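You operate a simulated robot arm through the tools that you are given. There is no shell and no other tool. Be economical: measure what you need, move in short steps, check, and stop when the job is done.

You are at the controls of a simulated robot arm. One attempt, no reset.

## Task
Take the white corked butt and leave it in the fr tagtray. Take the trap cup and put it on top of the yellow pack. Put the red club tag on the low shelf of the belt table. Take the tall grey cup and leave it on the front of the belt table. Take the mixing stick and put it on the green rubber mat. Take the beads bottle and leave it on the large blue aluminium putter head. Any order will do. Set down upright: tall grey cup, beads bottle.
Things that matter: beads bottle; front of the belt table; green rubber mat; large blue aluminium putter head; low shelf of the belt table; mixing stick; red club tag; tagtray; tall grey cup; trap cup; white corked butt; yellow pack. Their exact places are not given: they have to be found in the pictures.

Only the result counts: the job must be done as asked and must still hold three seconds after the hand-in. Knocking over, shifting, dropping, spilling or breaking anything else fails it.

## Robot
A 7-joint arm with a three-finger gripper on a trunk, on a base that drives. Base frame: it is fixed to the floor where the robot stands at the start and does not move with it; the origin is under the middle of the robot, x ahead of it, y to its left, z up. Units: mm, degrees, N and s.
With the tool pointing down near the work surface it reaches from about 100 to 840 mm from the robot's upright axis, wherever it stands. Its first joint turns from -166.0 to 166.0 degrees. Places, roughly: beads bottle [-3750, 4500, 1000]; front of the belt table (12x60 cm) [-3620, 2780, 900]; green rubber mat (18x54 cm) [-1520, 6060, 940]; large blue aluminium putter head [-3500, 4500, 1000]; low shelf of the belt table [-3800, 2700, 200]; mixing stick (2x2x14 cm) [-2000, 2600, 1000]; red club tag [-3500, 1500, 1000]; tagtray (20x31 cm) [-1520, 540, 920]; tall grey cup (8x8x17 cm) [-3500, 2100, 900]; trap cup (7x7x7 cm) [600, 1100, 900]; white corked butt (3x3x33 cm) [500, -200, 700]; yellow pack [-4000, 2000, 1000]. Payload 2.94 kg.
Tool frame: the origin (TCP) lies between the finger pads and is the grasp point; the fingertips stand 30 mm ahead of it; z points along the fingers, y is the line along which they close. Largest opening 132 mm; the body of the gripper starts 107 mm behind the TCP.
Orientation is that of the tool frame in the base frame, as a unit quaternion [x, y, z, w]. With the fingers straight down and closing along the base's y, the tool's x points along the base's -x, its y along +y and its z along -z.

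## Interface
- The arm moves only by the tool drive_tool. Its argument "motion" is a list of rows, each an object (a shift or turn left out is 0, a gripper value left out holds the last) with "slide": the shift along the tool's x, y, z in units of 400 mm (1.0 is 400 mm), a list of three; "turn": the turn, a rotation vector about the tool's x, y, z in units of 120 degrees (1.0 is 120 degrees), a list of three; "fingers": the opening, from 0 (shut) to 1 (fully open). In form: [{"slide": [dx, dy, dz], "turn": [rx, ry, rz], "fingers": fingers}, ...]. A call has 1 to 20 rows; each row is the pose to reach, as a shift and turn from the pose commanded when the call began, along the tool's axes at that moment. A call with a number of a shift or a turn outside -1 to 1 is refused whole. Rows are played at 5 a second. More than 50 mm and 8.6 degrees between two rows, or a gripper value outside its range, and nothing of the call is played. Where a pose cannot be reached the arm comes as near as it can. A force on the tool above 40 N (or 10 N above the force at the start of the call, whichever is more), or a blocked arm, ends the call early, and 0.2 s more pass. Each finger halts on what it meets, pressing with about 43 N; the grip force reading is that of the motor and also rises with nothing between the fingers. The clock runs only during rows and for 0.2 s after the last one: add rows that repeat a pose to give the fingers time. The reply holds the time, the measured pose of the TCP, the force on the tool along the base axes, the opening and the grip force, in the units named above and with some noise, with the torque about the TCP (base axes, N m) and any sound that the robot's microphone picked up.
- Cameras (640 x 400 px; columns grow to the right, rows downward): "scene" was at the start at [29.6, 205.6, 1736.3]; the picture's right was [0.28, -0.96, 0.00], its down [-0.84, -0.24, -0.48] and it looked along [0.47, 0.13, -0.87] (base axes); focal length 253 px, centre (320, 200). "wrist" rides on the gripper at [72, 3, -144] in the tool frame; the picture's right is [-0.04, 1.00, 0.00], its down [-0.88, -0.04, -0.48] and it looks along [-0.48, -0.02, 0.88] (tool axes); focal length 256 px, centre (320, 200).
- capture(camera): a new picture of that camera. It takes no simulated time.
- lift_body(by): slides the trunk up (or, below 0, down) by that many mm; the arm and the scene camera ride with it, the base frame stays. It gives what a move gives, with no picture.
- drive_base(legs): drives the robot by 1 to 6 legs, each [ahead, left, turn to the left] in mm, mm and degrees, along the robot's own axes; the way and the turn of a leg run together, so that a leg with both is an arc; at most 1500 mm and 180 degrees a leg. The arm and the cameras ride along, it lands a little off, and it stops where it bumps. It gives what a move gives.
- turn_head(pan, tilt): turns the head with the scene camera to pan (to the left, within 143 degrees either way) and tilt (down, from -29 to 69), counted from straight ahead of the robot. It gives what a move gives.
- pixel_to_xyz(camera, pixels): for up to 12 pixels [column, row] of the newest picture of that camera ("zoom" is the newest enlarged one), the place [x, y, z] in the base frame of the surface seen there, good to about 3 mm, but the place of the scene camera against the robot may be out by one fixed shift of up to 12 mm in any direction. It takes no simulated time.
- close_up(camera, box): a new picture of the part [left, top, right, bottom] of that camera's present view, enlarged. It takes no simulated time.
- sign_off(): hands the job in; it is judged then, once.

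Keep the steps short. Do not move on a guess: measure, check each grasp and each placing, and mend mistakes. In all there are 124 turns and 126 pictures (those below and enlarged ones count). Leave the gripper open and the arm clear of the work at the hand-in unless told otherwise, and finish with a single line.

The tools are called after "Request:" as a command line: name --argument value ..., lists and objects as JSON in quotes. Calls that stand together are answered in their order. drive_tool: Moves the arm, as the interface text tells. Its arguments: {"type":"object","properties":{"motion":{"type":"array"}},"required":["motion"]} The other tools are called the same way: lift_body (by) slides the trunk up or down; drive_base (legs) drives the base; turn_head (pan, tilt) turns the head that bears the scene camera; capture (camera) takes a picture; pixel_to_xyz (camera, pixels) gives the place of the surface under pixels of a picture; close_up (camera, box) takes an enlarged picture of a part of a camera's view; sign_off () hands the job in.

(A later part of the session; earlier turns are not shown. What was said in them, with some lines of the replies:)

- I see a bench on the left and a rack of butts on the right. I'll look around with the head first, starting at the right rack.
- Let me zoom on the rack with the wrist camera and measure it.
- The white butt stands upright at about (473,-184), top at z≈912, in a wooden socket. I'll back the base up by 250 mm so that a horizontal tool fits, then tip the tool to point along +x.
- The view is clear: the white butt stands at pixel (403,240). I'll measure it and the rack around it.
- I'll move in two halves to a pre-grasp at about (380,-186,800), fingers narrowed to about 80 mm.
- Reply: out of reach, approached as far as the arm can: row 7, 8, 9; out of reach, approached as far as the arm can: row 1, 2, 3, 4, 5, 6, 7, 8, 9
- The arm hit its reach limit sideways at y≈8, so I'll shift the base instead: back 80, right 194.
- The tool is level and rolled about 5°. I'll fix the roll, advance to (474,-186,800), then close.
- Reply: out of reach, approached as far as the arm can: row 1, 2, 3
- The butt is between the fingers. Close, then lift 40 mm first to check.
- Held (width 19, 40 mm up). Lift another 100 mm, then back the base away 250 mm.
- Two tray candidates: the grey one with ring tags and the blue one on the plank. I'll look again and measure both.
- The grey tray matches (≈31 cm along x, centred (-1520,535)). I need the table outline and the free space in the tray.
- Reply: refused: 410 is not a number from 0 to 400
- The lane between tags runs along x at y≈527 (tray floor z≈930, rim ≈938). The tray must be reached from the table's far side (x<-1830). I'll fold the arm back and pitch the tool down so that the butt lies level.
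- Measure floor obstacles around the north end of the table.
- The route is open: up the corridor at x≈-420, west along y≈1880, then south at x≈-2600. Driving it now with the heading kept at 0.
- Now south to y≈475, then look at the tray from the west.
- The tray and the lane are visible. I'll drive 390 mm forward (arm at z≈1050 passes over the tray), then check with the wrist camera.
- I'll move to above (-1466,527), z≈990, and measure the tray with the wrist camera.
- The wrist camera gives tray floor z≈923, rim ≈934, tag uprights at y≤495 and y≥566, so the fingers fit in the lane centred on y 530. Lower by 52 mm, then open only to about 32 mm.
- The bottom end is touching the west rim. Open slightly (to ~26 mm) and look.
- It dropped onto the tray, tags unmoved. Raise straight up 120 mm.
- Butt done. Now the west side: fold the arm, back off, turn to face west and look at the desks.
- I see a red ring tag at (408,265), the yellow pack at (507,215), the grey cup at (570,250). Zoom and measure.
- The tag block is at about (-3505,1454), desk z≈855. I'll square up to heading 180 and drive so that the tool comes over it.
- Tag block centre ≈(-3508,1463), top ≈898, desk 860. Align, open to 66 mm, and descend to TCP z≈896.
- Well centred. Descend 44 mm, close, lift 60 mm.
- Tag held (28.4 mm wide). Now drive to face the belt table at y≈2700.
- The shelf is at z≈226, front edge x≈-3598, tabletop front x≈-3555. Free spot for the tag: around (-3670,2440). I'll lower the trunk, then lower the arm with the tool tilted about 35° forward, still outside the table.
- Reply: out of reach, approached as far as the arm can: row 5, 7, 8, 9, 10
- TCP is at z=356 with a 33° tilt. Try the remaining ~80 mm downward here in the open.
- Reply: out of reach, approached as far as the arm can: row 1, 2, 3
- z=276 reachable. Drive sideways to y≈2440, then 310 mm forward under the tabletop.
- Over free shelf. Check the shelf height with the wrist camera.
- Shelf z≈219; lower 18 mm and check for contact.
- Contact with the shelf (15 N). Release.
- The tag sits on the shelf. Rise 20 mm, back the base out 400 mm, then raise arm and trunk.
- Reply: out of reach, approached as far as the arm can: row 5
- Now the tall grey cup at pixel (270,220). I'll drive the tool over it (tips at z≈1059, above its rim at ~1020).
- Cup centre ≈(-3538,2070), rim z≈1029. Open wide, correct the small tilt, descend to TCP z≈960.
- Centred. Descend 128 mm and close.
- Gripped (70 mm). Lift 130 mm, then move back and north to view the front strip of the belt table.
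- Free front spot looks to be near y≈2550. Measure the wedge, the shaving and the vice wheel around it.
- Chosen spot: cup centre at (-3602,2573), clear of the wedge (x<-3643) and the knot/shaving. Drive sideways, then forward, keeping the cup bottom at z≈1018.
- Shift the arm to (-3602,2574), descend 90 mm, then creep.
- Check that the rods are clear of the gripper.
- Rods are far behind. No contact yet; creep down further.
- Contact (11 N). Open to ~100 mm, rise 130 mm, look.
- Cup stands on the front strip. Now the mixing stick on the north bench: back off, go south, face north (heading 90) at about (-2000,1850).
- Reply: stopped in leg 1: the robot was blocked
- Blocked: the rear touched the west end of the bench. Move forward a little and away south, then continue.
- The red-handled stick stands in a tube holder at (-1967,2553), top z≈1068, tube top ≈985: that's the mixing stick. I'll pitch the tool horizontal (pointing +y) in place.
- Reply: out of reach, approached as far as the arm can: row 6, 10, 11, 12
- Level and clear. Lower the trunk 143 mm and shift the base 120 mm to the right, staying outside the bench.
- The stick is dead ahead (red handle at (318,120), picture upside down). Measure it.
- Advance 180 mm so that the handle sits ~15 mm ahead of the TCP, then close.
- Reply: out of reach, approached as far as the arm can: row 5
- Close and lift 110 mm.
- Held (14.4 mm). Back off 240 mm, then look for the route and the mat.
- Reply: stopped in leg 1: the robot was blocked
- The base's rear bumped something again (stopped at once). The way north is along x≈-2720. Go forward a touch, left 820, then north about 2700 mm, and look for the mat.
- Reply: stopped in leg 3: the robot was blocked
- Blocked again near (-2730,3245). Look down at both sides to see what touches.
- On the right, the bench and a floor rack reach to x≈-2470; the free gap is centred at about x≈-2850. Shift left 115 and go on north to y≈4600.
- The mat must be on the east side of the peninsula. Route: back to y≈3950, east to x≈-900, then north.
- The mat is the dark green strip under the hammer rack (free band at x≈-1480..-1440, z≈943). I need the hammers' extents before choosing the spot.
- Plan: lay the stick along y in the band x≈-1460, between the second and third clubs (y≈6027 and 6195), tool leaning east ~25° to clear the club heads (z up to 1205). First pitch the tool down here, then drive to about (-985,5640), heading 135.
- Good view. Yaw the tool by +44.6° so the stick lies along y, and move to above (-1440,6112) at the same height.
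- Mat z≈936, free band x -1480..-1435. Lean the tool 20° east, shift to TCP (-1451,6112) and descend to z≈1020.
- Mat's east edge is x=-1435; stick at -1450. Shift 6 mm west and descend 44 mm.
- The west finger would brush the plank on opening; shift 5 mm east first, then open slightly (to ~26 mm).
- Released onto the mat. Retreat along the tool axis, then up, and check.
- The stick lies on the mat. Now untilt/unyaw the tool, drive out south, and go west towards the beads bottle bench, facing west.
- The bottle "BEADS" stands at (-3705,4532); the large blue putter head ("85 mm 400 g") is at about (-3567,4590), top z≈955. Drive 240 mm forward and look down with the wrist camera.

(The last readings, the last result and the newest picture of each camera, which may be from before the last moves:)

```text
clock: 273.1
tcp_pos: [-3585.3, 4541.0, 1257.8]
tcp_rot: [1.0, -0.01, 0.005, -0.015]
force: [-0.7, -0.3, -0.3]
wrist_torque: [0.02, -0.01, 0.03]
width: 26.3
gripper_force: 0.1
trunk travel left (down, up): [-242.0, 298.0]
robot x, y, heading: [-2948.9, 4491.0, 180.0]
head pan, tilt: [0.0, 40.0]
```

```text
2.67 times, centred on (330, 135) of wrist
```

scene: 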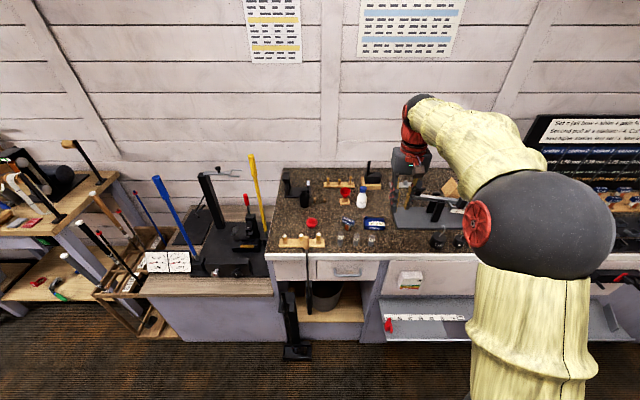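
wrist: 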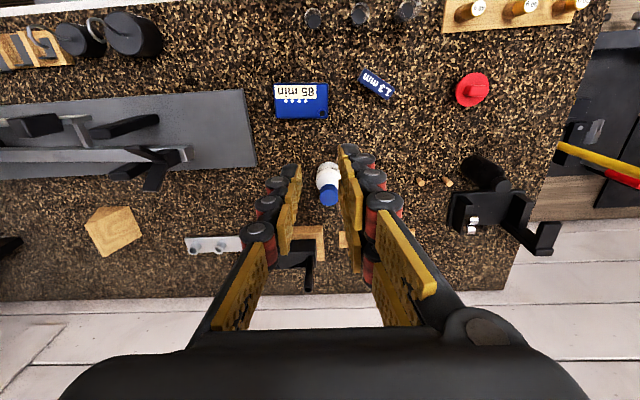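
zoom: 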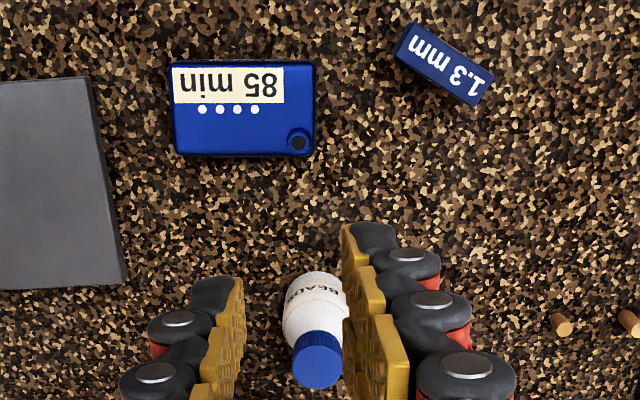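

Bottle centre ≈(-3704,4539), cap top 1032; head top x -3540..-3593, y 4537..4622, z 946, hosel at its (-3588,4547) corner. Yaw the tool 45° (to clear the red funnel) and move above the bottle at z≈1120, fingers 80 mm.

Request:
drive_tool --motion '[{"slide": [-0.05, 0.001, 0.04], "turn": [-0.003, 0, -0.063], "fingers": 0.62}, {"slide": [-0.1, 0.002, 0.08], "turn": [-0.006, 0, -0.126]}, {"slide": [-0.15, 0.003, 0.12], "turn": [-0.008, 0, -0.19]}, {"slide": [-0.2, 0.004, 0.18], "turn": [-0.01, 0, -0.252]}, {"slide": [-0.25, 0.005, 0.24], "turn": [-0.012, 0, -0.315]}, {"slide": [-0.2975, 0.005, 0.31], "turn": [-0.013, 0, -0.375]}, {"slide": [-0.2975, 0.005, 0.3425], "turn": [-0.013, 0, -0.375]}, {"slide": [-0.2975, 0.005, 0.3425], "turn": [-0.013, 0, -0.375]}]'

Request:
capture --camera "wrist"

```text
clock: 274.9
tcp_pos: [-3703.3, 4548.9, 1119.6]
tcp_rot: [0.928, 0.372, 0.009, 0.002]
force: [0.6, 0.5, -0.7]
wrist_torque: [0.0, -0.02, 0.0]
width: 81.6
gripper_force: 0.1
trunk travel left (down, up): [-242.0, 298.0]
robot x, y, heading: [-2946.2, 4486.8, 180.0]
head pan, tilt: [0.0, 40.0]
```

```text
32 pictures are left
```

wrist: 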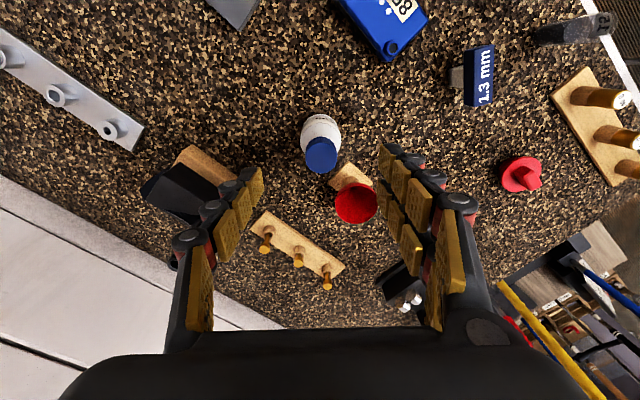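

Path for both fingers is clear. Correct by ~7 mm and descend to z≈972, then close.

Request:
drive_tool --motion '[{"slide": [-0.0165, 0.006, 0.05]}, {"slide": [-0.0165, 0.006, 0.15]}, {"slide": [-0.0165, 0.006, 0.26]}, {"slide": [-0.0165, 0.006, 0.369]}, {"slide": [-0.0165, 0.006, 0.369]}]'

Request:
capture --camera "wrist"

```text
clock: 276.1
tcp_pos: [-3701.5, 4541.0, 973.2]
tcp_rot: [0.928, 0.372, 0.01, 0.003]
force: [0.2, 0.3, -0.2]
wrist_torque: [0.01, -0.01, 0.02]
width: 82.0
gripper_force: 0.0
trunk travel left (down, up): [-242.0, 298.0]
robot x, y, heading: [-2948.3, 4485.3, 179.9]
head pan, tilt: [0.0, 40.0]
```

```text
31 pictures are left
```

wrist: 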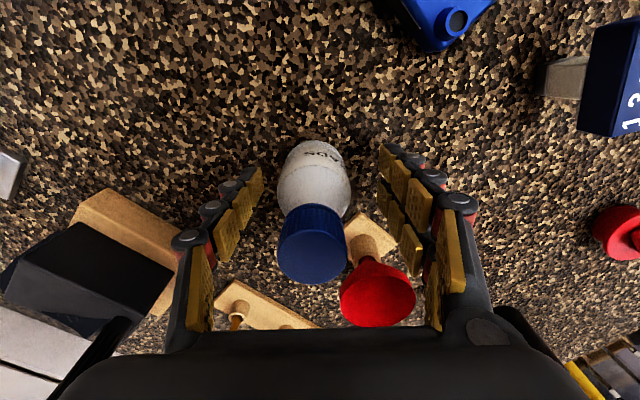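

Close gently and check.

Request:
drive_tool --motion '[{"fingers": 0.45}, {"fingers": 0.2}, {"fingers": 0.2}, {"fingers": 0.2}, {"fingers": 0.2}, {"slide": [0, 0, -0.03]}, {"slide": [0, 0, -0.08]}, {"slide": [0, 0, -0.08]}]'

Request:
capture --camera "wrist"

```text
clock: 277.9
tcp_pos: [-3703.2, 4540.4, 1004.6]
tcp_rot: [0.928, 0.372, 0.009, 0.002]
force: [0.4, 0.7, -1.3]
wrist_torque: [0.01, -0.02, 0.01]
width: 46.1
gripper_force: 43.2
trunk travel left (down, up): [-242.0, 298.0]
robot x, y, heading: [-2946.7, 4486.9, 180.0]
head pan, tilt: [0.0, 40.0]
```

```text
30 pictures are left
```

wrist: 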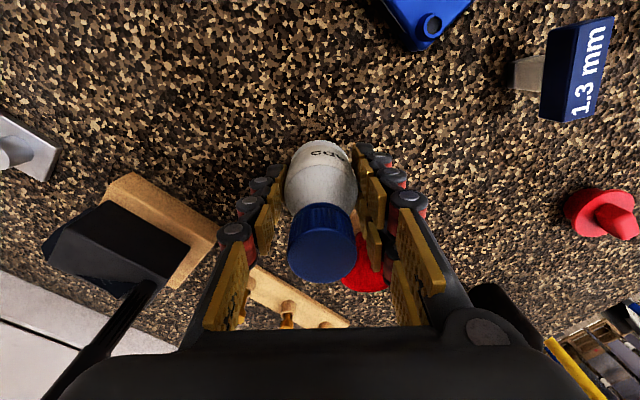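

Bottle held upright (46 mm). Lift 70 mm and move over the putter head (-3566,4590).

Request:
drive_tool --motion '[{"slide": [0, 0, -0.09]}, {"slide": [0, 0, -0.175]}, {"slide": [0.083, 0.0365, -0.175]}, {"slide": [0.166, 0.073, -0.175]}, {"slide": [0.25, 0.11, -0.175]}, {"slide": [0.333, 0.146, -0.175]}, {"slide": [0.333, 0.146, -0.175]}]'

Request:
capture --camera "wrist"

Request:
turn_head --pan -5 --tilt 50

Request:
close_up --camera "scene" --box '[260, 120, 440, 260]'

```text
clock: 279.5
tcp_pos: [-3566.9, 4590.2, 1074.1]
tcp_rot: [0.928, 0.372, 0.009, 0.003]
force: [0.0, 0.2, -0.6]
wrist_torque: [-0.03, 0.0, 0.0]
width: 46.0
gripper_force: 42.8
trunk travel left (down, up): [-242.0, 298.0]
robot x, y, heading: [-2945.0, 4487.6, 180.1]
head pan, tilt: [0.0, 40.0]
```

```text
29 pictures are left
```

wrist: 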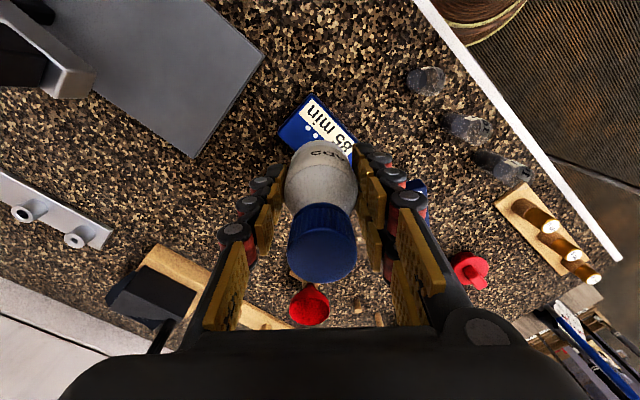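

```text
clock: 280.2
tcp_pos: [-3567.4, 4590.0, 1074.2]
tcp_rot: [0.928, 0.373, 0.008, 0.001]
force: [0.6, -1.0, -2.5]
wrist_torque: [0.01, 0.0, -0.01]
width: 46.0
gripper_force: 42.4
trunk travel left (down, up): [-242.0, 298.0]
robot x, y, heading: [-2947.7, 4482.7, 180.2]
head pan, tilt: [-5.0, 50.0]
```

```text
2.86 times, centred on (350, 190) of scene
```

zoom: 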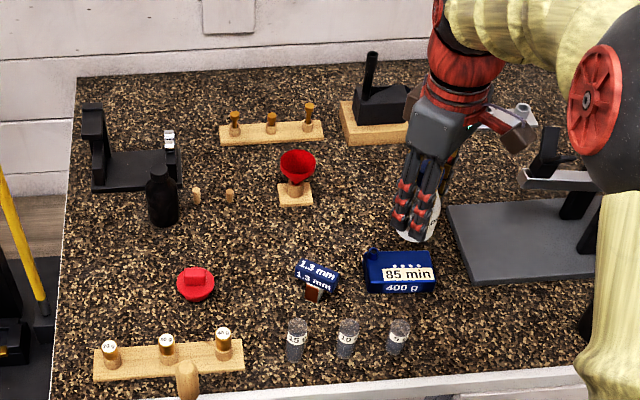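

Aligned per the measurements. Descend 68 mm, then creep until contact.

Request:
drive_tool --motion '[{"slide": [0, 0, 0.09]}, {"slide": [0, 0, 0.16]}, {"slide": [0, 0, 0.175]}, {"slide": [0, 0, 0.182]}, {"slide": [0, 0, 0.188]}, {"slide": [0, 0, 0.194]}]'

Request:
close_up --camera "scene" --box '[340, 160, 420, 230]'

```text
clock: 281.6
tcp_pos: [-3566.3, 4590.7, 1001.3]
tcp_rot: [0.928, 0.372, 0.008, 0.001]
force: [2.6, -2.2, 14.4]
wrist_torque: [-0.09, -0.18, -0.04]
width: 46.2
gripper_force: 43.2
trunk travel left (down, up): [-242.0, 298.0]
robot x, y, heading: [-2948.3, 4484.7, 179.9]
head pan, tilt: [-5.0, 50.0]
```

```text
5.71 times, centred on (380, 195) of scene
```

zoom: 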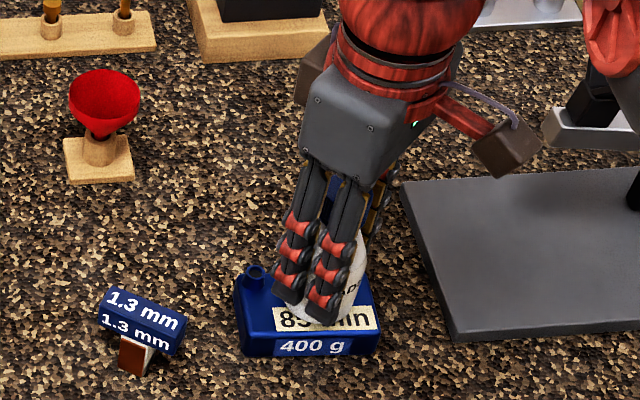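

Contact at z=1001 (14 N), bottle on the head. Release and rise.

Request:
drive_tool --motion '[{"fingers": 0.38}, {"fingers": 0.42}, {"fingers": 0.6}, {"fingers": 0.6}, {"fingers": 0.6}, {"slide": [0, 0, -0.06]}, {"slide": [0, 0, -0.16]}, {"slide": [0, 0, -0.28]}, {"slide": [0, 0, -0.4]}, {"slide": [0, 0, -0.5]}, {"slide": [0, 0, -0.5]}]'

Request:
close_up --camera "scene" --box '[340, 160, 420, 230]'

```text
clock: 284.0
tcp_pos: [-3570.6, 4589.8, 1198.0]
tcp_rot: [0.928, 0.372, 0.01, 0.001]
force: [0.3, 0.5, -0.6]
wrist_torque: [0.0, 0.0, 0.01]
width: 79.1
gripper_force: 0.1
trunk travel left (down, up): [-242.0, 298.0]
robot x, y, heading: [-2944.2, 4486.8, 180.1]
head pan, tilt: [-5.0, 50.0]
```

```text
5.71 times, centred on (380, 195) of scene
```

zoom: 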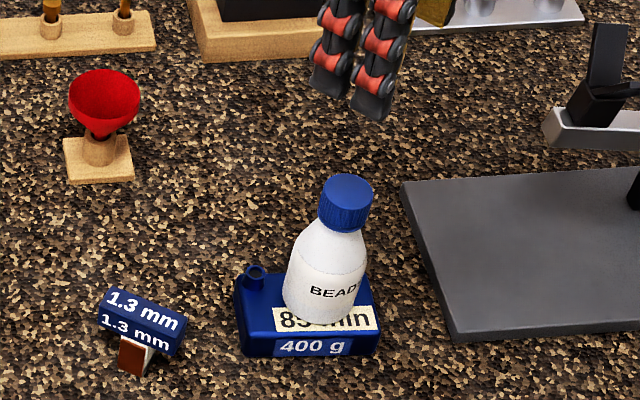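

Bottle stands on the putter head. Last item: the trap cup. Unyaw and fold the arm, then drive east and turn to heading 0.

Request:
drive_tool --motion '[{"slide": [0.03, 0.03, -0.05], "turn": [0, 0, 0.063]}, {"slide": [0.06, 0.06, -0.1], "turn": [0, 0, 0.126]}, {"slide": [0.09, 0.09, -0.15], "turn": [0, 0, 0.19]}, {"slide": [0.12, 0.12, -0.15], "turn": [0, 0, 0.252]}, {"slide": [0.15, 0.15, -0.15], "turn": [0, 0, 0.315]}, {"slide": [0.18, 0.18, -0.15], "turn": [0, 0, 0.37]}, {"slide": [0.18, 0.18, -0.15], "turn": [0, 0, 0.37]}]'

Request:
drive_base --legs '[[-250, 0, 0], [0, 537, 0], [-1500, 0, 0], [-745, 0, 0], [0, 0, 180]]'

Request:
drive_base --legs '[[0, -1500, 0], [0, -1300, 0]]'

Request:
turn_head --pan 0 --tilt 45

Request:
capture --camera "scene"

```text
clock: 285.6
tcp_pos: [-3470.2, 4587.4, 1259.6]
tcp_rot: [1.0, -0.007, 0.01, -0.002]
force: [0.4, 1.3, -0.7]
wrist_torque: [-0.01, 0.0, -0.01]
width: 79.1
gripper_force: 0.0
trunk travel left (down, up): [-242.0, 298.0]
robot x, y, heading: [-2947.2, 4486.8, 179.9]
head pan, tilt: [-5.0, 50.0]
```

```text
clock: 308.3
tcp_pos: [91.4, 3891.8, 1260.4]
tcp_rot: [-0.02, 1.0, -0.002, -0.009]
force: [0.2, 0.1, 0.0]
wrist_torque: [0.02, 0.01, -0.01]
width: 79.2
gripper_force: 0.1
trunk travel left (down, up): [-242.0, 298.0]
robot x, y, heading: [-438.4, 3960.4, 2.8]
head pan, tilt: [-5.0, 50.0]
```

```text
clock: 321.9
tcp_pos: [242.1, 1077.4, 1261.3]
tcp_rot: [-0.016, 1.0, -0.001, -0.009]
force: [-0.1, -0.5, -0.3]
wrist_torque: [0.01, 0.01, 0.01]
width: 79.3
gripper_force: 0.2
trunk travel left (down, up): [-242.0, 298.0]
robot x, y, heading: [-282.5, 1153.6, 2.9]
head pan, tilt: [-5.0, 50.0]
```

```text
clock: 322.6
tcp_pos: [242.1, 1077.1, 1262.1]
tcp_rot: [-0.017, 1.0, -0.002, -0.008]
force: [-0.7, -0.4, -0.3]
wrist_torque: [0.01, 0.0, 0.0]
width: 79.1
gripper_force: 0.0
trunk travel left (down, up): [-242.0, 298.0]
robot x, y, heading: [-284.8, 1154.3, 2.6]
head pan, tilt: [0.0, 45.0]
```

```text
25 pictures are left
```

scene: 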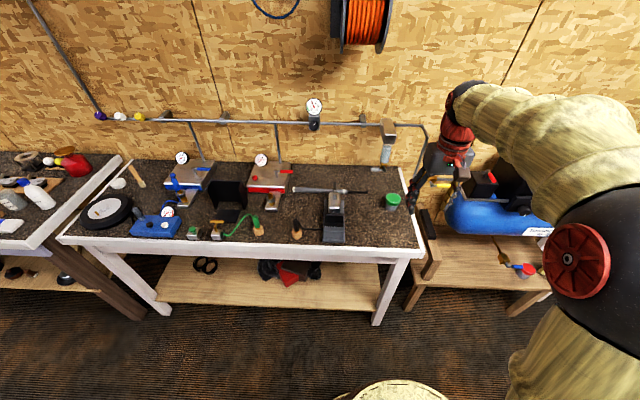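

Request:
close_up --camera "scene" --box '[330, 100, 450, 240]'

Request:
pixel_to_xyz --camera "scene" --pixels '[[393, 197], [391, 206], [380, 215], [388, 128], [386, 155], [400, 245], [410, 200]]'

```text
2.86 times, centred on (390, 170) of scene
```

zoom: 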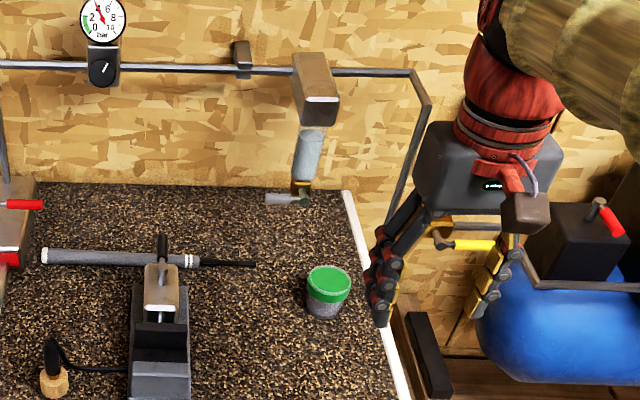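

```text
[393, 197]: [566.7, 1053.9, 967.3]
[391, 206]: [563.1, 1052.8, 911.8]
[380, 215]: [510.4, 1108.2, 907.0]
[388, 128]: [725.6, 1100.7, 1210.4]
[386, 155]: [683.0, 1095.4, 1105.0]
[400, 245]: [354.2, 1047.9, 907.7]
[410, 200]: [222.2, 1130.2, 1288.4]
```

The trap cup (green lid) is at about (572,1054), lid top z≈967, bench z≈907. Drive 190 mm forward, squaring the heading, and look with the wrist camera.

Request:
drive_base --legs '[[190, 0, -2.7]]'

Request:
capture --camera "wrist"

```text
clock: 324.1
tcp_pos: [430.7, 1059.6, 1260.5]
tcp_rot: [0.004, 1.0, -0.002, -0.01]
force: [-0.1, 1.0, -0.5]
wrist_torque: [0.03, 0.07, -0.01]
width: 79.3
gripper_force: 0.1
trunk travel left (down, up): [-242.0, 298.0]
robot x, y, heading: [-96.2, 1160.6, 0.3]
head pan, tilt: [0.0, 45.0]
```

```text
23 pictures are left
```

wrist: 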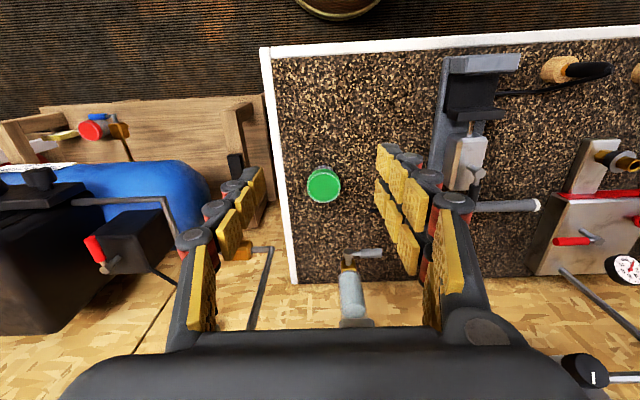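

Request:
pixel_to_xyz --camera "wrist" --pixels '[[324, 186], [308, 186], [340, 184], [324, 172], [324, 200], [320, 150], [352, 285], [348, 310], [370, 250]]'

```text
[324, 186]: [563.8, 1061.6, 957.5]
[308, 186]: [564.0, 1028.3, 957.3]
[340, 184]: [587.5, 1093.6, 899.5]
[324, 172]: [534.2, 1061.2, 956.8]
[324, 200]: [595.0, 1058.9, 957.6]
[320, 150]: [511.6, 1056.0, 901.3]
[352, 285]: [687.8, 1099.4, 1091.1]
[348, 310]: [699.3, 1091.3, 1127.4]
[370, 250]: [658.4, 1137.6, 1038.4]
```

Lid centre (564,1061), z 957, ~64 mm wide; bench z≈900. Move over, open to ~95 mm, descend to TCP z≈938.

Request:
drive_tool --motion '[{"slide": [-0.11, 0.002, 0], "turn": [0, -0.01, 0], "fingers": 0.74}, {"slide": [-0.22, 0.004, 0.05], "turn": [0, -0.01, 0]}, {"slide": [-0.333, 0.006, 0.1], "turn": [0, -0.01, 0]}, {"slide": [-0.338, 0.006, 0.22], "turn": [0, -0.01, 0]}, {"slide": [-0.341, 0.006, 0.34], "turn": [0, -0.01, 0]}, {"slide": [-0.345, 0.006, 0.46], "turn": [0, -0.01, 0]}, {"slide": [-0.348, 0.006, 0.58], "turn": [0, -0.01, 0]}, {"slide": [-0.348, 0.006, 0.6], "turn": [0, -0.01, 0]}, {"slide": [-0.348, 0.006, 0.6], "turn": [0, -0.01, 0]}]'

Request:
capture --camera "wrist"

```text
clock: 326.1
tcp_pos: [565.0, 1060.3, 1017.8]
tcp_rot: [0.005, 1.0, -0.002, 0.001]
force: [0.5, 0.2, -0.2]
wrist_torque: [-0.01, 0.01, 0.0]
width: 97.8
gripper_force: 0.0
trunk travel left (down, up): [-242.0, 298.0]
robot x, y, heading: [-93.5, 1155.4, 0.2]
head pan, tilt: [0.0, 45.0]
```

```text
22 pictures are left
```

wrist: 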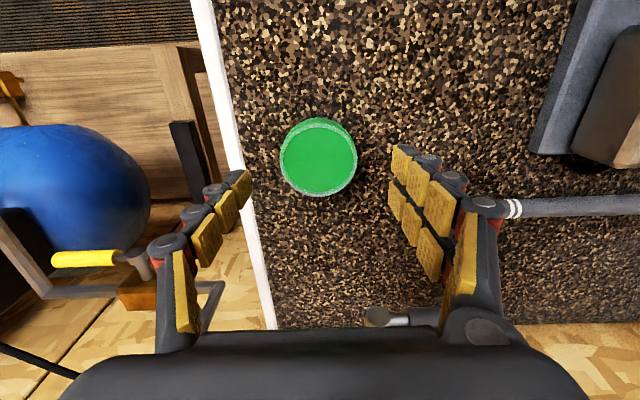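

Centred. Descend 80 mm, close, lift a little.

Request:
drive_tool --motion '[{"slide": [0, 0, 0.1]}, {"slide": [0, 0, 0.18]}, {"slide": [0, 0, 0.2]}, {"slide": [0, 0, 0.2], "fingers": 0.3}, {"slide": [0, 0, 0.2]}, {"slide": [0, 0, 0.2]}, {"slide": [0, 0, 0.2]}, {"slide": [0, 0, 0.2]}, {"slide": [0, 0, 0.17]}, {"slide": [0, 0, 0.1]}, {"slide": [0, 0, 0.1]}]'

Request:
capture --camera "wrist"

```text
clock: 328.5
tcp_pos: [565.2, 1060.5, 978.7]
tcp_rot: [0.004, 1.0, -0.001, 0.0]
force: [-0.4, 0.5, -0.3]
wrist_torque: [0.01, -0.03, -0.01]
width: 58.3
gripper_force: 43.2
trunk travel left (down, up): [-242.0, 298.0]
robot x, y, heading: [-91.3, 1160.6, -0.1]
head pan, tilt: [0.0, 45.0]
```

```text
21 pictures are left
```

wrist: 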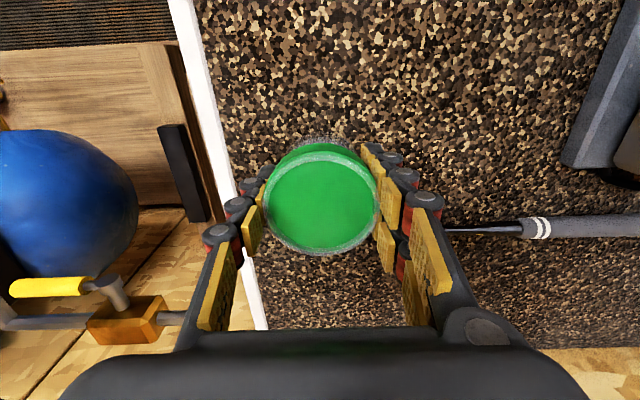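

Held (58 mm). Lift 130 mm, fold back 160 mm, then drive the known way west and turn to face the desk.

Request:
drive_tool --motion '[{"slide": [0, 0, -0.11]}, {"slide": [0, 0, -0.22]}, {"slide": [0.05, 0, -0.33]}, {"slide": [0.16, 0, -0.37]}, {"slide": [0.28, 0, -0.41]}, {"slide": [0.4, 0, -0.41]}, {"slide": [0.4, 0, -0.41]}]'

Request:
drive_base --legs '[[-330, 0, 0], [0, 745, 0], [-1500, 0, 0], [-730, 0, 0], [0, 0, -180]]'

Request:
turn_head --pan 10 --tilt 40

Request:
capture --camera "scene"

```text
refused: row 5 steps farther than a row can; nothing moved
```

```text
clock: 352.6
tcp_pos: [-3342.8, 2022.1, 978.8]
tcp_rot: [1.0, -0.029, -0.002, -0.001]
force: [0.3, -0.7, 0.1]
wrist_torque: [0.02, 0.0, -0.01]
width: 58.6
gripper_force: 42.8
trunk travel left (down, up): [-242.0, 298.0]
robot x, y, heading: [-2689.2, 1889.5, 177.6]
head pan, tilt: [0.0, 45.0]
```

```text
clock: 353.3
tcp_pos: [-3343.1, 2022.4, 978.2]
tcp_rot: [1.0, -0.029, 0.0, -0.001]
force: [-0.5, 0.3, -1.0]
wrist_torque: [0.0, -0.05, 0.0]
width: 58.4
gripper_force: 42.5
trunk travel left (down, up): [-242.0, 298.0]
robot x, y, heading: [-2693.3, 1891.4, 177.9]
head pan, tilt: [10.0, 40.0]
```

```text
20 pictures are left
```

scene: 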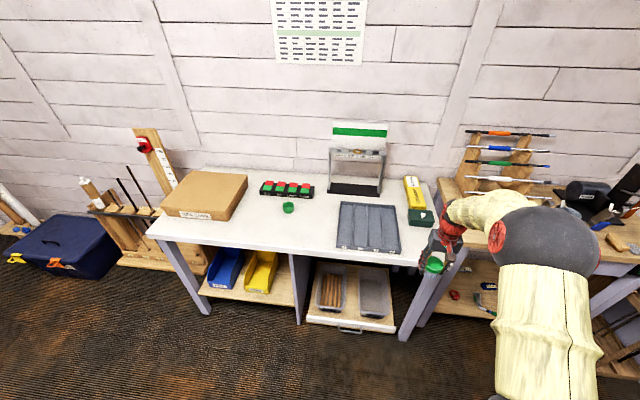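

The arm move had been refused (step too long), but the drive went clear and the cup is still held. Raise 100 mm now, and measure the yellow pack.

Request:
drive_tool --motion '[{"slide": [0, 0, -0.1]}, {"slide": [0, 0, -0.2]}, {"slide": [0, 0, -0.28]}, {"slide": [0, 0, -0.28]}]'

Request:
close_up --camera "scene" --box '[380, 160, 460, 240]'

Request:
pixel_to_xyz --camera "scene" --pixels '[[406, 178], [418, 178], [411, 205], [424, 205], [415, 190], [420, 215], [398, 190], [436, 205]]'

```text
clock: 354.3
tcp_pos: [-3342.0, 2023.7, 1092.5]
tcp_rot: [1.0, -0.029, -0.001, -0.002]
force: [0.3, 0.0, -0.7]
wrist_torque: [0.03, -0.01, -0.01]
width: 58.2
gripper_force: 42.8
trunk travel left (down, up): [-242.0, 298.0]
robot x, y, heading: [-2688.9, 1890.0, 177.5]
head pan, tilt: [10.0, 40.0]
```

```text
5.00 times, centred on (420, 200) of scene
```

zoom: 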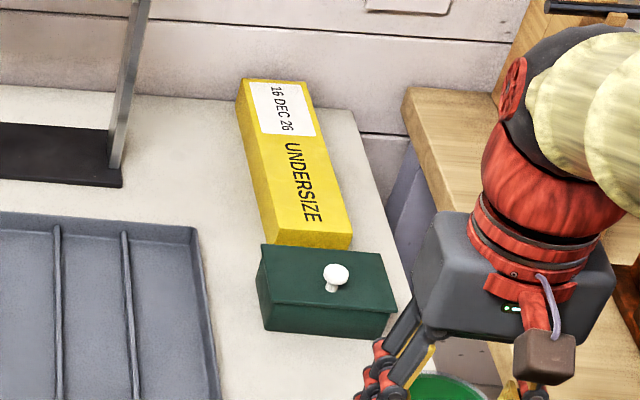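

```text
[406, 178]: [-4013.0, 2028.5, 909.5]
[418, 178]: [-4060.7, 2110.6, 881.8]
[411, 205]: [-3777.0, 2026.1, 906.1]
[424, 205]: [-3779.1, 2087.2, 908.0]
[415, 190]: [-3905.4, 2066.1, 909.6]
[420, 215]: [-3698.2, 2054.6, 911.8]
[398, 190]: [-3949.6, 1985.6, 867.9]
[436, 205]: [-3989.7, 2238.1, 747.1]
```

Pack: x -3740..-4020, y ≈2024..2092, top ≈909. Square up and drive to bring the tool near it.

Request:
drive_base --legs '[[0, -62, 2.4], [391, 0, 0]]'

Request:
capture --camera "wrist"

Request:
pixel_to_xyz --camera "wrist" --pixels '[[290, 290], [320, 300], [350, 290], [320, 130], [320, 220]]'

```text
clock: 357.4
tcp_pos: [-3735.8, 2061.6, 1093.2]
tcp_rot: [1.0, -0.009, 0.0, -0.002]
force: [-0.4, -0.3, 0.2]
wrist_torque: [-0.03, -0.02, 0.01]
width: 58.1
gripper_force: 42.8
trunk travel left (down, up): [-242.0, 298.0]
robot x, y, heading: [-3077.2, 1951.4, 180.1]
head pan, tilt: [10.0, 40.0]
```

```text
18 pictures are left
```

wrist: 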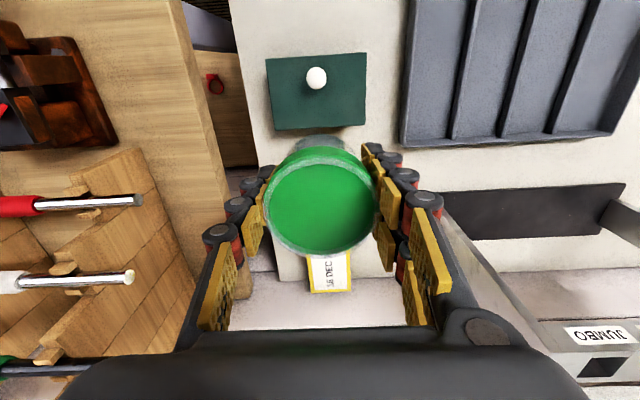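

```text
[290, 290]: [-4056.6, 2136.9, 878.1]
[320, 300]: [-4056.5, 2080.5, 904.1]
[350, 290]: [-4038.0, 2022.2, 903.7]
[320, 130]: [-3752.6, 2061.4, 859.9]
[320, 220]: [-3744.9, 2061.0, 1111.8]
```

Request:
pixel_to_xyz --camera "wrist" --pixels '[[314, 270], [348, 270], [333, 286], [312, 280], [349, 285], [140, 200], [130, 277], [615, 215], [460, 240]]'

Request:
close_up --camera "wrist" --box '[250, 230, 410, 330]'

```text
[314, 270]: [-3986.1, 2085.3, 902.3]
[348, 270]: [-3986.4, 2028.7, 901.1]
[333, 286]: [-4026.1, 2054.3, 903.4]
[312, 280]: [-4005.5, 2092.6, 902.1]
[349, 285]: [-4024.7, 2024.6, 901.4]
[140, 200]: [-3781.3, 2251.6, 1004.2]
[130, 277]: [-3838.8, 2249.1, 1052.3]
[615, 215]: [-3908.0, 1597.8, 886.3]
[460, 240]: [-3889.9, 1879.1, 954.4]
```

```text
4.00 times, centred on (330, 280) of wrist
```

zoom: 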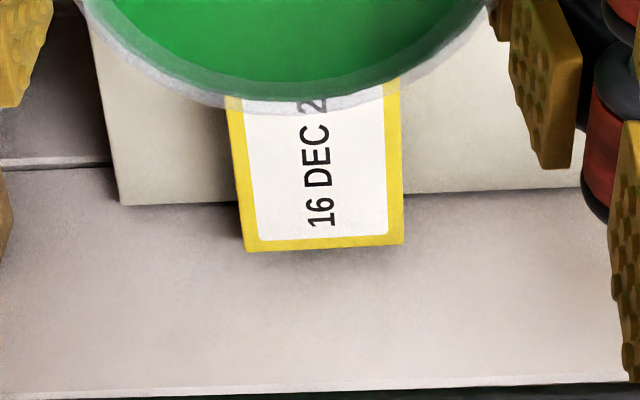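

Pack centre line y≈2058, top z≈902. Move to (-3860,2058), descend to ~12 mm above, then creep.

Request:
drive_tool --motion '[{"slide": [-0.11, 0.005, 0]}, {"slide": [-0.22, 0.01, 0]}, {"slide": [-0.31, 0.0145, 0]}, {"slide": [-0.31, 0.0145, 0.11]}, {"slide": [-0.31, 0.0145, 0.22]}, {"slide": [-0.31, 0.0145, 0.33]}, {"slide": [-0.31, 0.0145, 0.352]}, {"slide": [-0.31, 0.0145, 0.352]}]'

Request:
close_up --camera "scene" --box '[320, 120, 520, 260]'

```text
clock: 359.2
tcp_pos: [-3861.6, 2058.2, 952.2]
tcp_rot: [1.0, -0.008, -0.001, -0.002]
force: [0.9, -0.3, -0.7]
wrist_torque: [-0.02, 0.0, 0.0]
width: 58.1
gripper_force: 43.1
trunk travel left (down, up): [-242.0, 298.0]
robot x, y, heading: [-3077.5, 1952.7, 179.6]
head pan, tilt: [10.0, 40.0]
```

```text
2.86 times, centred on (420, 190) of scene
```

zoom: 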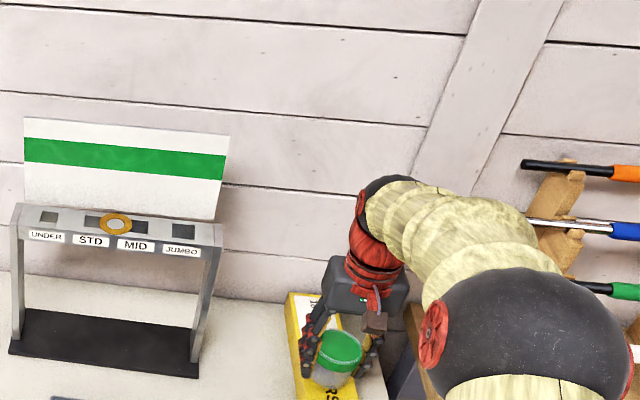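

Good alignment over the pack. Creep down to contact.

Request:
drive_tool --motion '[{"slide": [0, 0, 0.015]}, {"slide": [0, 0, 0.022]}, {"slide": [0, 0, 0.027]}, {"slide": [0, 0, 0.031]}, {"slide": [0, 0, 0.034]}]'

```text
clock: 360.4
tcp_pos: [-3861.7, 2058.2, 940.4]
tcp_rot: [1.0, -0.009, -0.002, -0.002]
force: [1.8, 1.0, 3.4]
wrist_torque: [-0.1, -0.08, 0.03]
width: 58.2
gripper_force: 42.9
trunk travel left (down, up): [-242.0, 298.0]
robot x, y, heading: [-3078.0, 1956.3, 179.6]
head pan, tilt: [10.0, 40.0]
```

Contact begun at z=940. One more mm, then open slowly and rise.

Request:
drive_tool --motion '[{"slide": [0, 0, 0.003]}, {"slide": [0, 0, 0.003], "fingers": 0.47}, {"slide": [0, 0, 0.003], "fingers": 0.52}, {"slide": [0, 0, 0.003], "fingers": 0.7}, {"slide": [0, 0, 0.003], "fingers": 0.7}, {"slide": [0, 0, 0.003], "fingers": 0.7}, {"slide": [0, 0, -0.06]}, {"slide": [0, 0, -0.16]}, {"slide": [0, 0, -0.27]}, {"slide": [0, 0, -0.38]}, {"slide": [0, 0, -0.49]}, {"slide": [0, 0, -0.49]}]'

Request:
capture --camera "wrist"

Request:
close_up --camera "scene" --box '[320, 120, 520, 260]'

```text
clock: 363.0
tcp_pos: [-3861.4, 2055.6, 1136.5]
tcp_rot: [1.0, -0.009, 0.0, -0.001]
force: [0.8, 0.1, 0.0]
wrist_torque: [-0.02, -0.01, 0.0]
width: 92.3
gripper_force: 0.1
trunk travel left (down, up): [-242.0, 298.0]
robot x, y, heading: [-3077.4, 1958.3, 179.8]
head pan, tilt: [10.0, 40.0]
```

```text
15 pictures are left
```

wrist: 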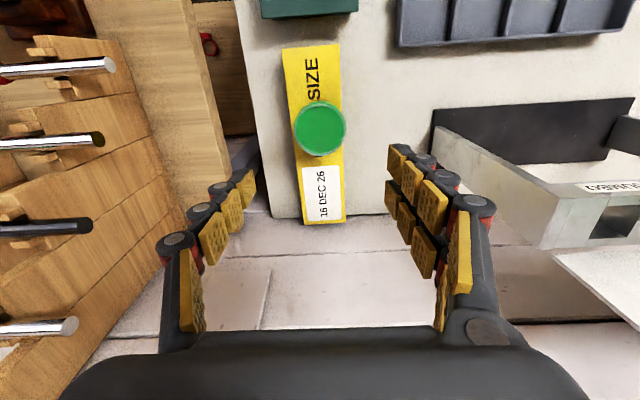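

```text
2.86 times, centred on (420, 190) of scene
```

zoom: 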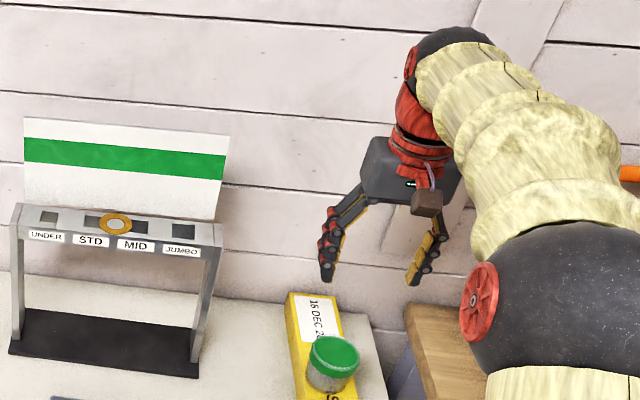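

Trap cup sits on the yellow pack. Back off clear of the work and verify the cup, the tag and the butt.

Request:
drive_base --legs '[[-340, 0, 0]]'

Request:
turn_head --pan -35 --tilt 35

Request:
capture --camera "scene"

Request:
turn_head --pan 130 --tilt 25

Request:
capture --camera "scene"

```text
clock: 365.2
tcp_pos: [-3523.4, 2052.3, 1135.1]
tcp_rot: [1.0, -0.007, -0.003, -0.002]
force: [0.0, 0.0, 0.6]
wrist_torque: [-0.01, 0.03, -0.02]
width: 92.2
gripper_force: 0.0
trunk travel left (down, up): [-242.0, 298.0]
robot x, y, heading: [-2745.0, 1956.6, 180.1]
head pan, tilt: [10.0, 40.0]
```

```text
clock: 366.3
tcp_pos: [-3524.4, 2052.1, 1135.9]
tcp_rot: [1.0, -0.008, -0.001, -0.002]
force: [-0.9, 0.3, 0.2]
wrist_torque: [-0.03, 0.02, 0.0]
width: 92.3
gripper_force: 0.1
trunk travel left (down, up): [-242.0, 298.0]
robot x, y, heading: [-2743.7, 1952.3, 180.1]
head pan, tilt: [-35.0, 35.0]
```

```text
13 pictures are left
```

scene: 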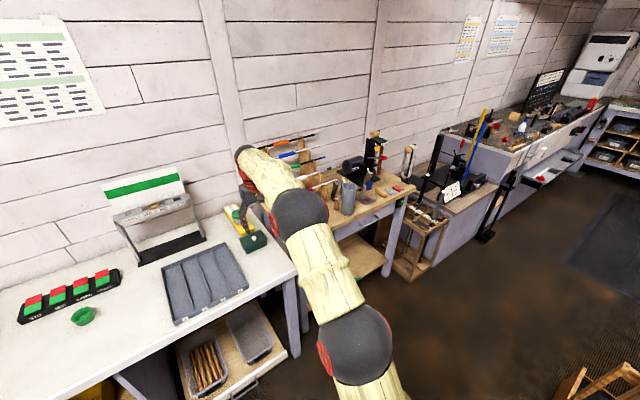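

```text
clock: 368.8
tcp_pos: [-3523.2, 2052.4, 1135.7]
tcp_rot: [1.0, -0.007, -0.001, -0.002]
force: [-0.3, 0.1, -0.6]
wrist_torque: [-0.01, -0.02, 0.02]
width: 92.4
gripper_force: 0.1
trunk travel left (down, up): [-242.0, 298.0]
robot x, y, heading: [-2741.7, 1952.8, 180.1]
head pan, tilt: [130.0, 25.0]
```

```text
12 pictures are left
```

scene: 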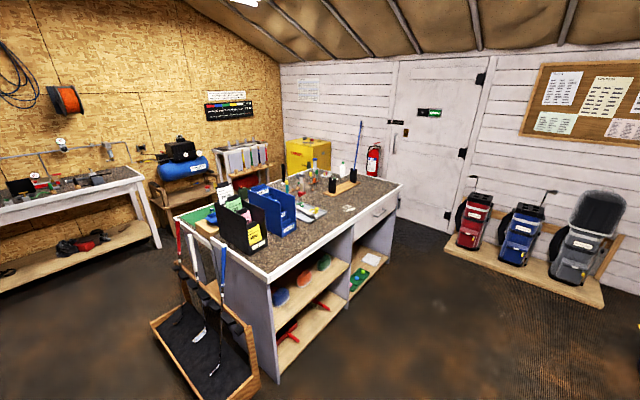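

Request:
close_up --camera "scene" --box '[280, 180, 360, 240]'

Request:
drive_base --legs '[[-130, 0, 0]]'

Request:
turn_head --pan -5 --tilt 40

Request:
capture --camera "scene"

```text
6.67 times, centred on (320, 210) of scene
```

zoom: 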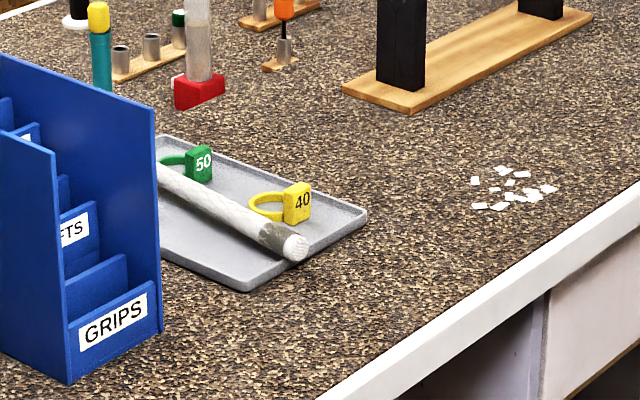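

```text
clock: 370.1
tcp_pos: [-3389.7, 2051.3, 1136.3]
tcp_rot: [1.0, -0.007, -0.001, -0.002]
force: [0.7, -0.9, 0.8]
wrist_torque: [0.03, 0.03, 0.0]
width: 92.5
gripper_force: 0.1
trunk travel left (down, up): [-242.0, 298.0]
robot x, y, heading: [-2605.6, 1950.4, 179.9]
head pan, tilt: [130.0, 25.0]
```

```text
clock: 372.3
tcp_pos: [-3390.3, 2051.1, 1136.4]
tcp_rot: [1.0, -0.007, -0.002, -0.002]
force: [0.2, -0.1, -0.5]
wrist_torque: [-0.02, 0.0, 0.03]
width: 92.3
gripper_force: 0.0
trunk travel left (down, up): [-242.0, 298.0]
robot x, y, heading: [-2608.2, 1955.9, 180.0]
head pan, tilt: [-5.0, 40.0]
```

```text
10 pictures are left
```

scene: 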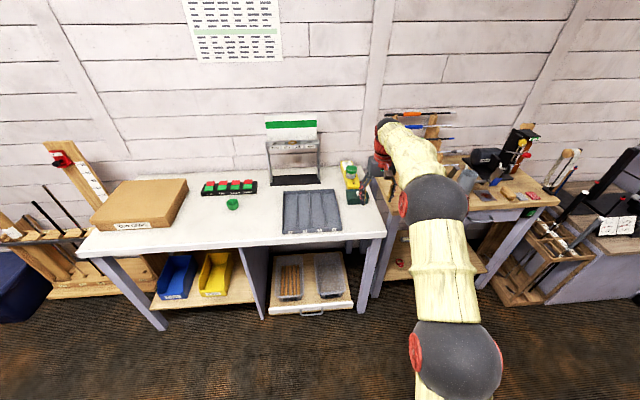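

The butt lies in the tray with its tags undisturbed. The trap cup, grey cup and tag are still where I left them. The gripper is open and the arm is clear, so I'm handing in.

Request:
sign_off

```text
The job is handed in.
```

All six items are placed and the job is handed in; the base brushed obstacles three times on the way (stopping each time), and I saw nothing knocked over or moved.
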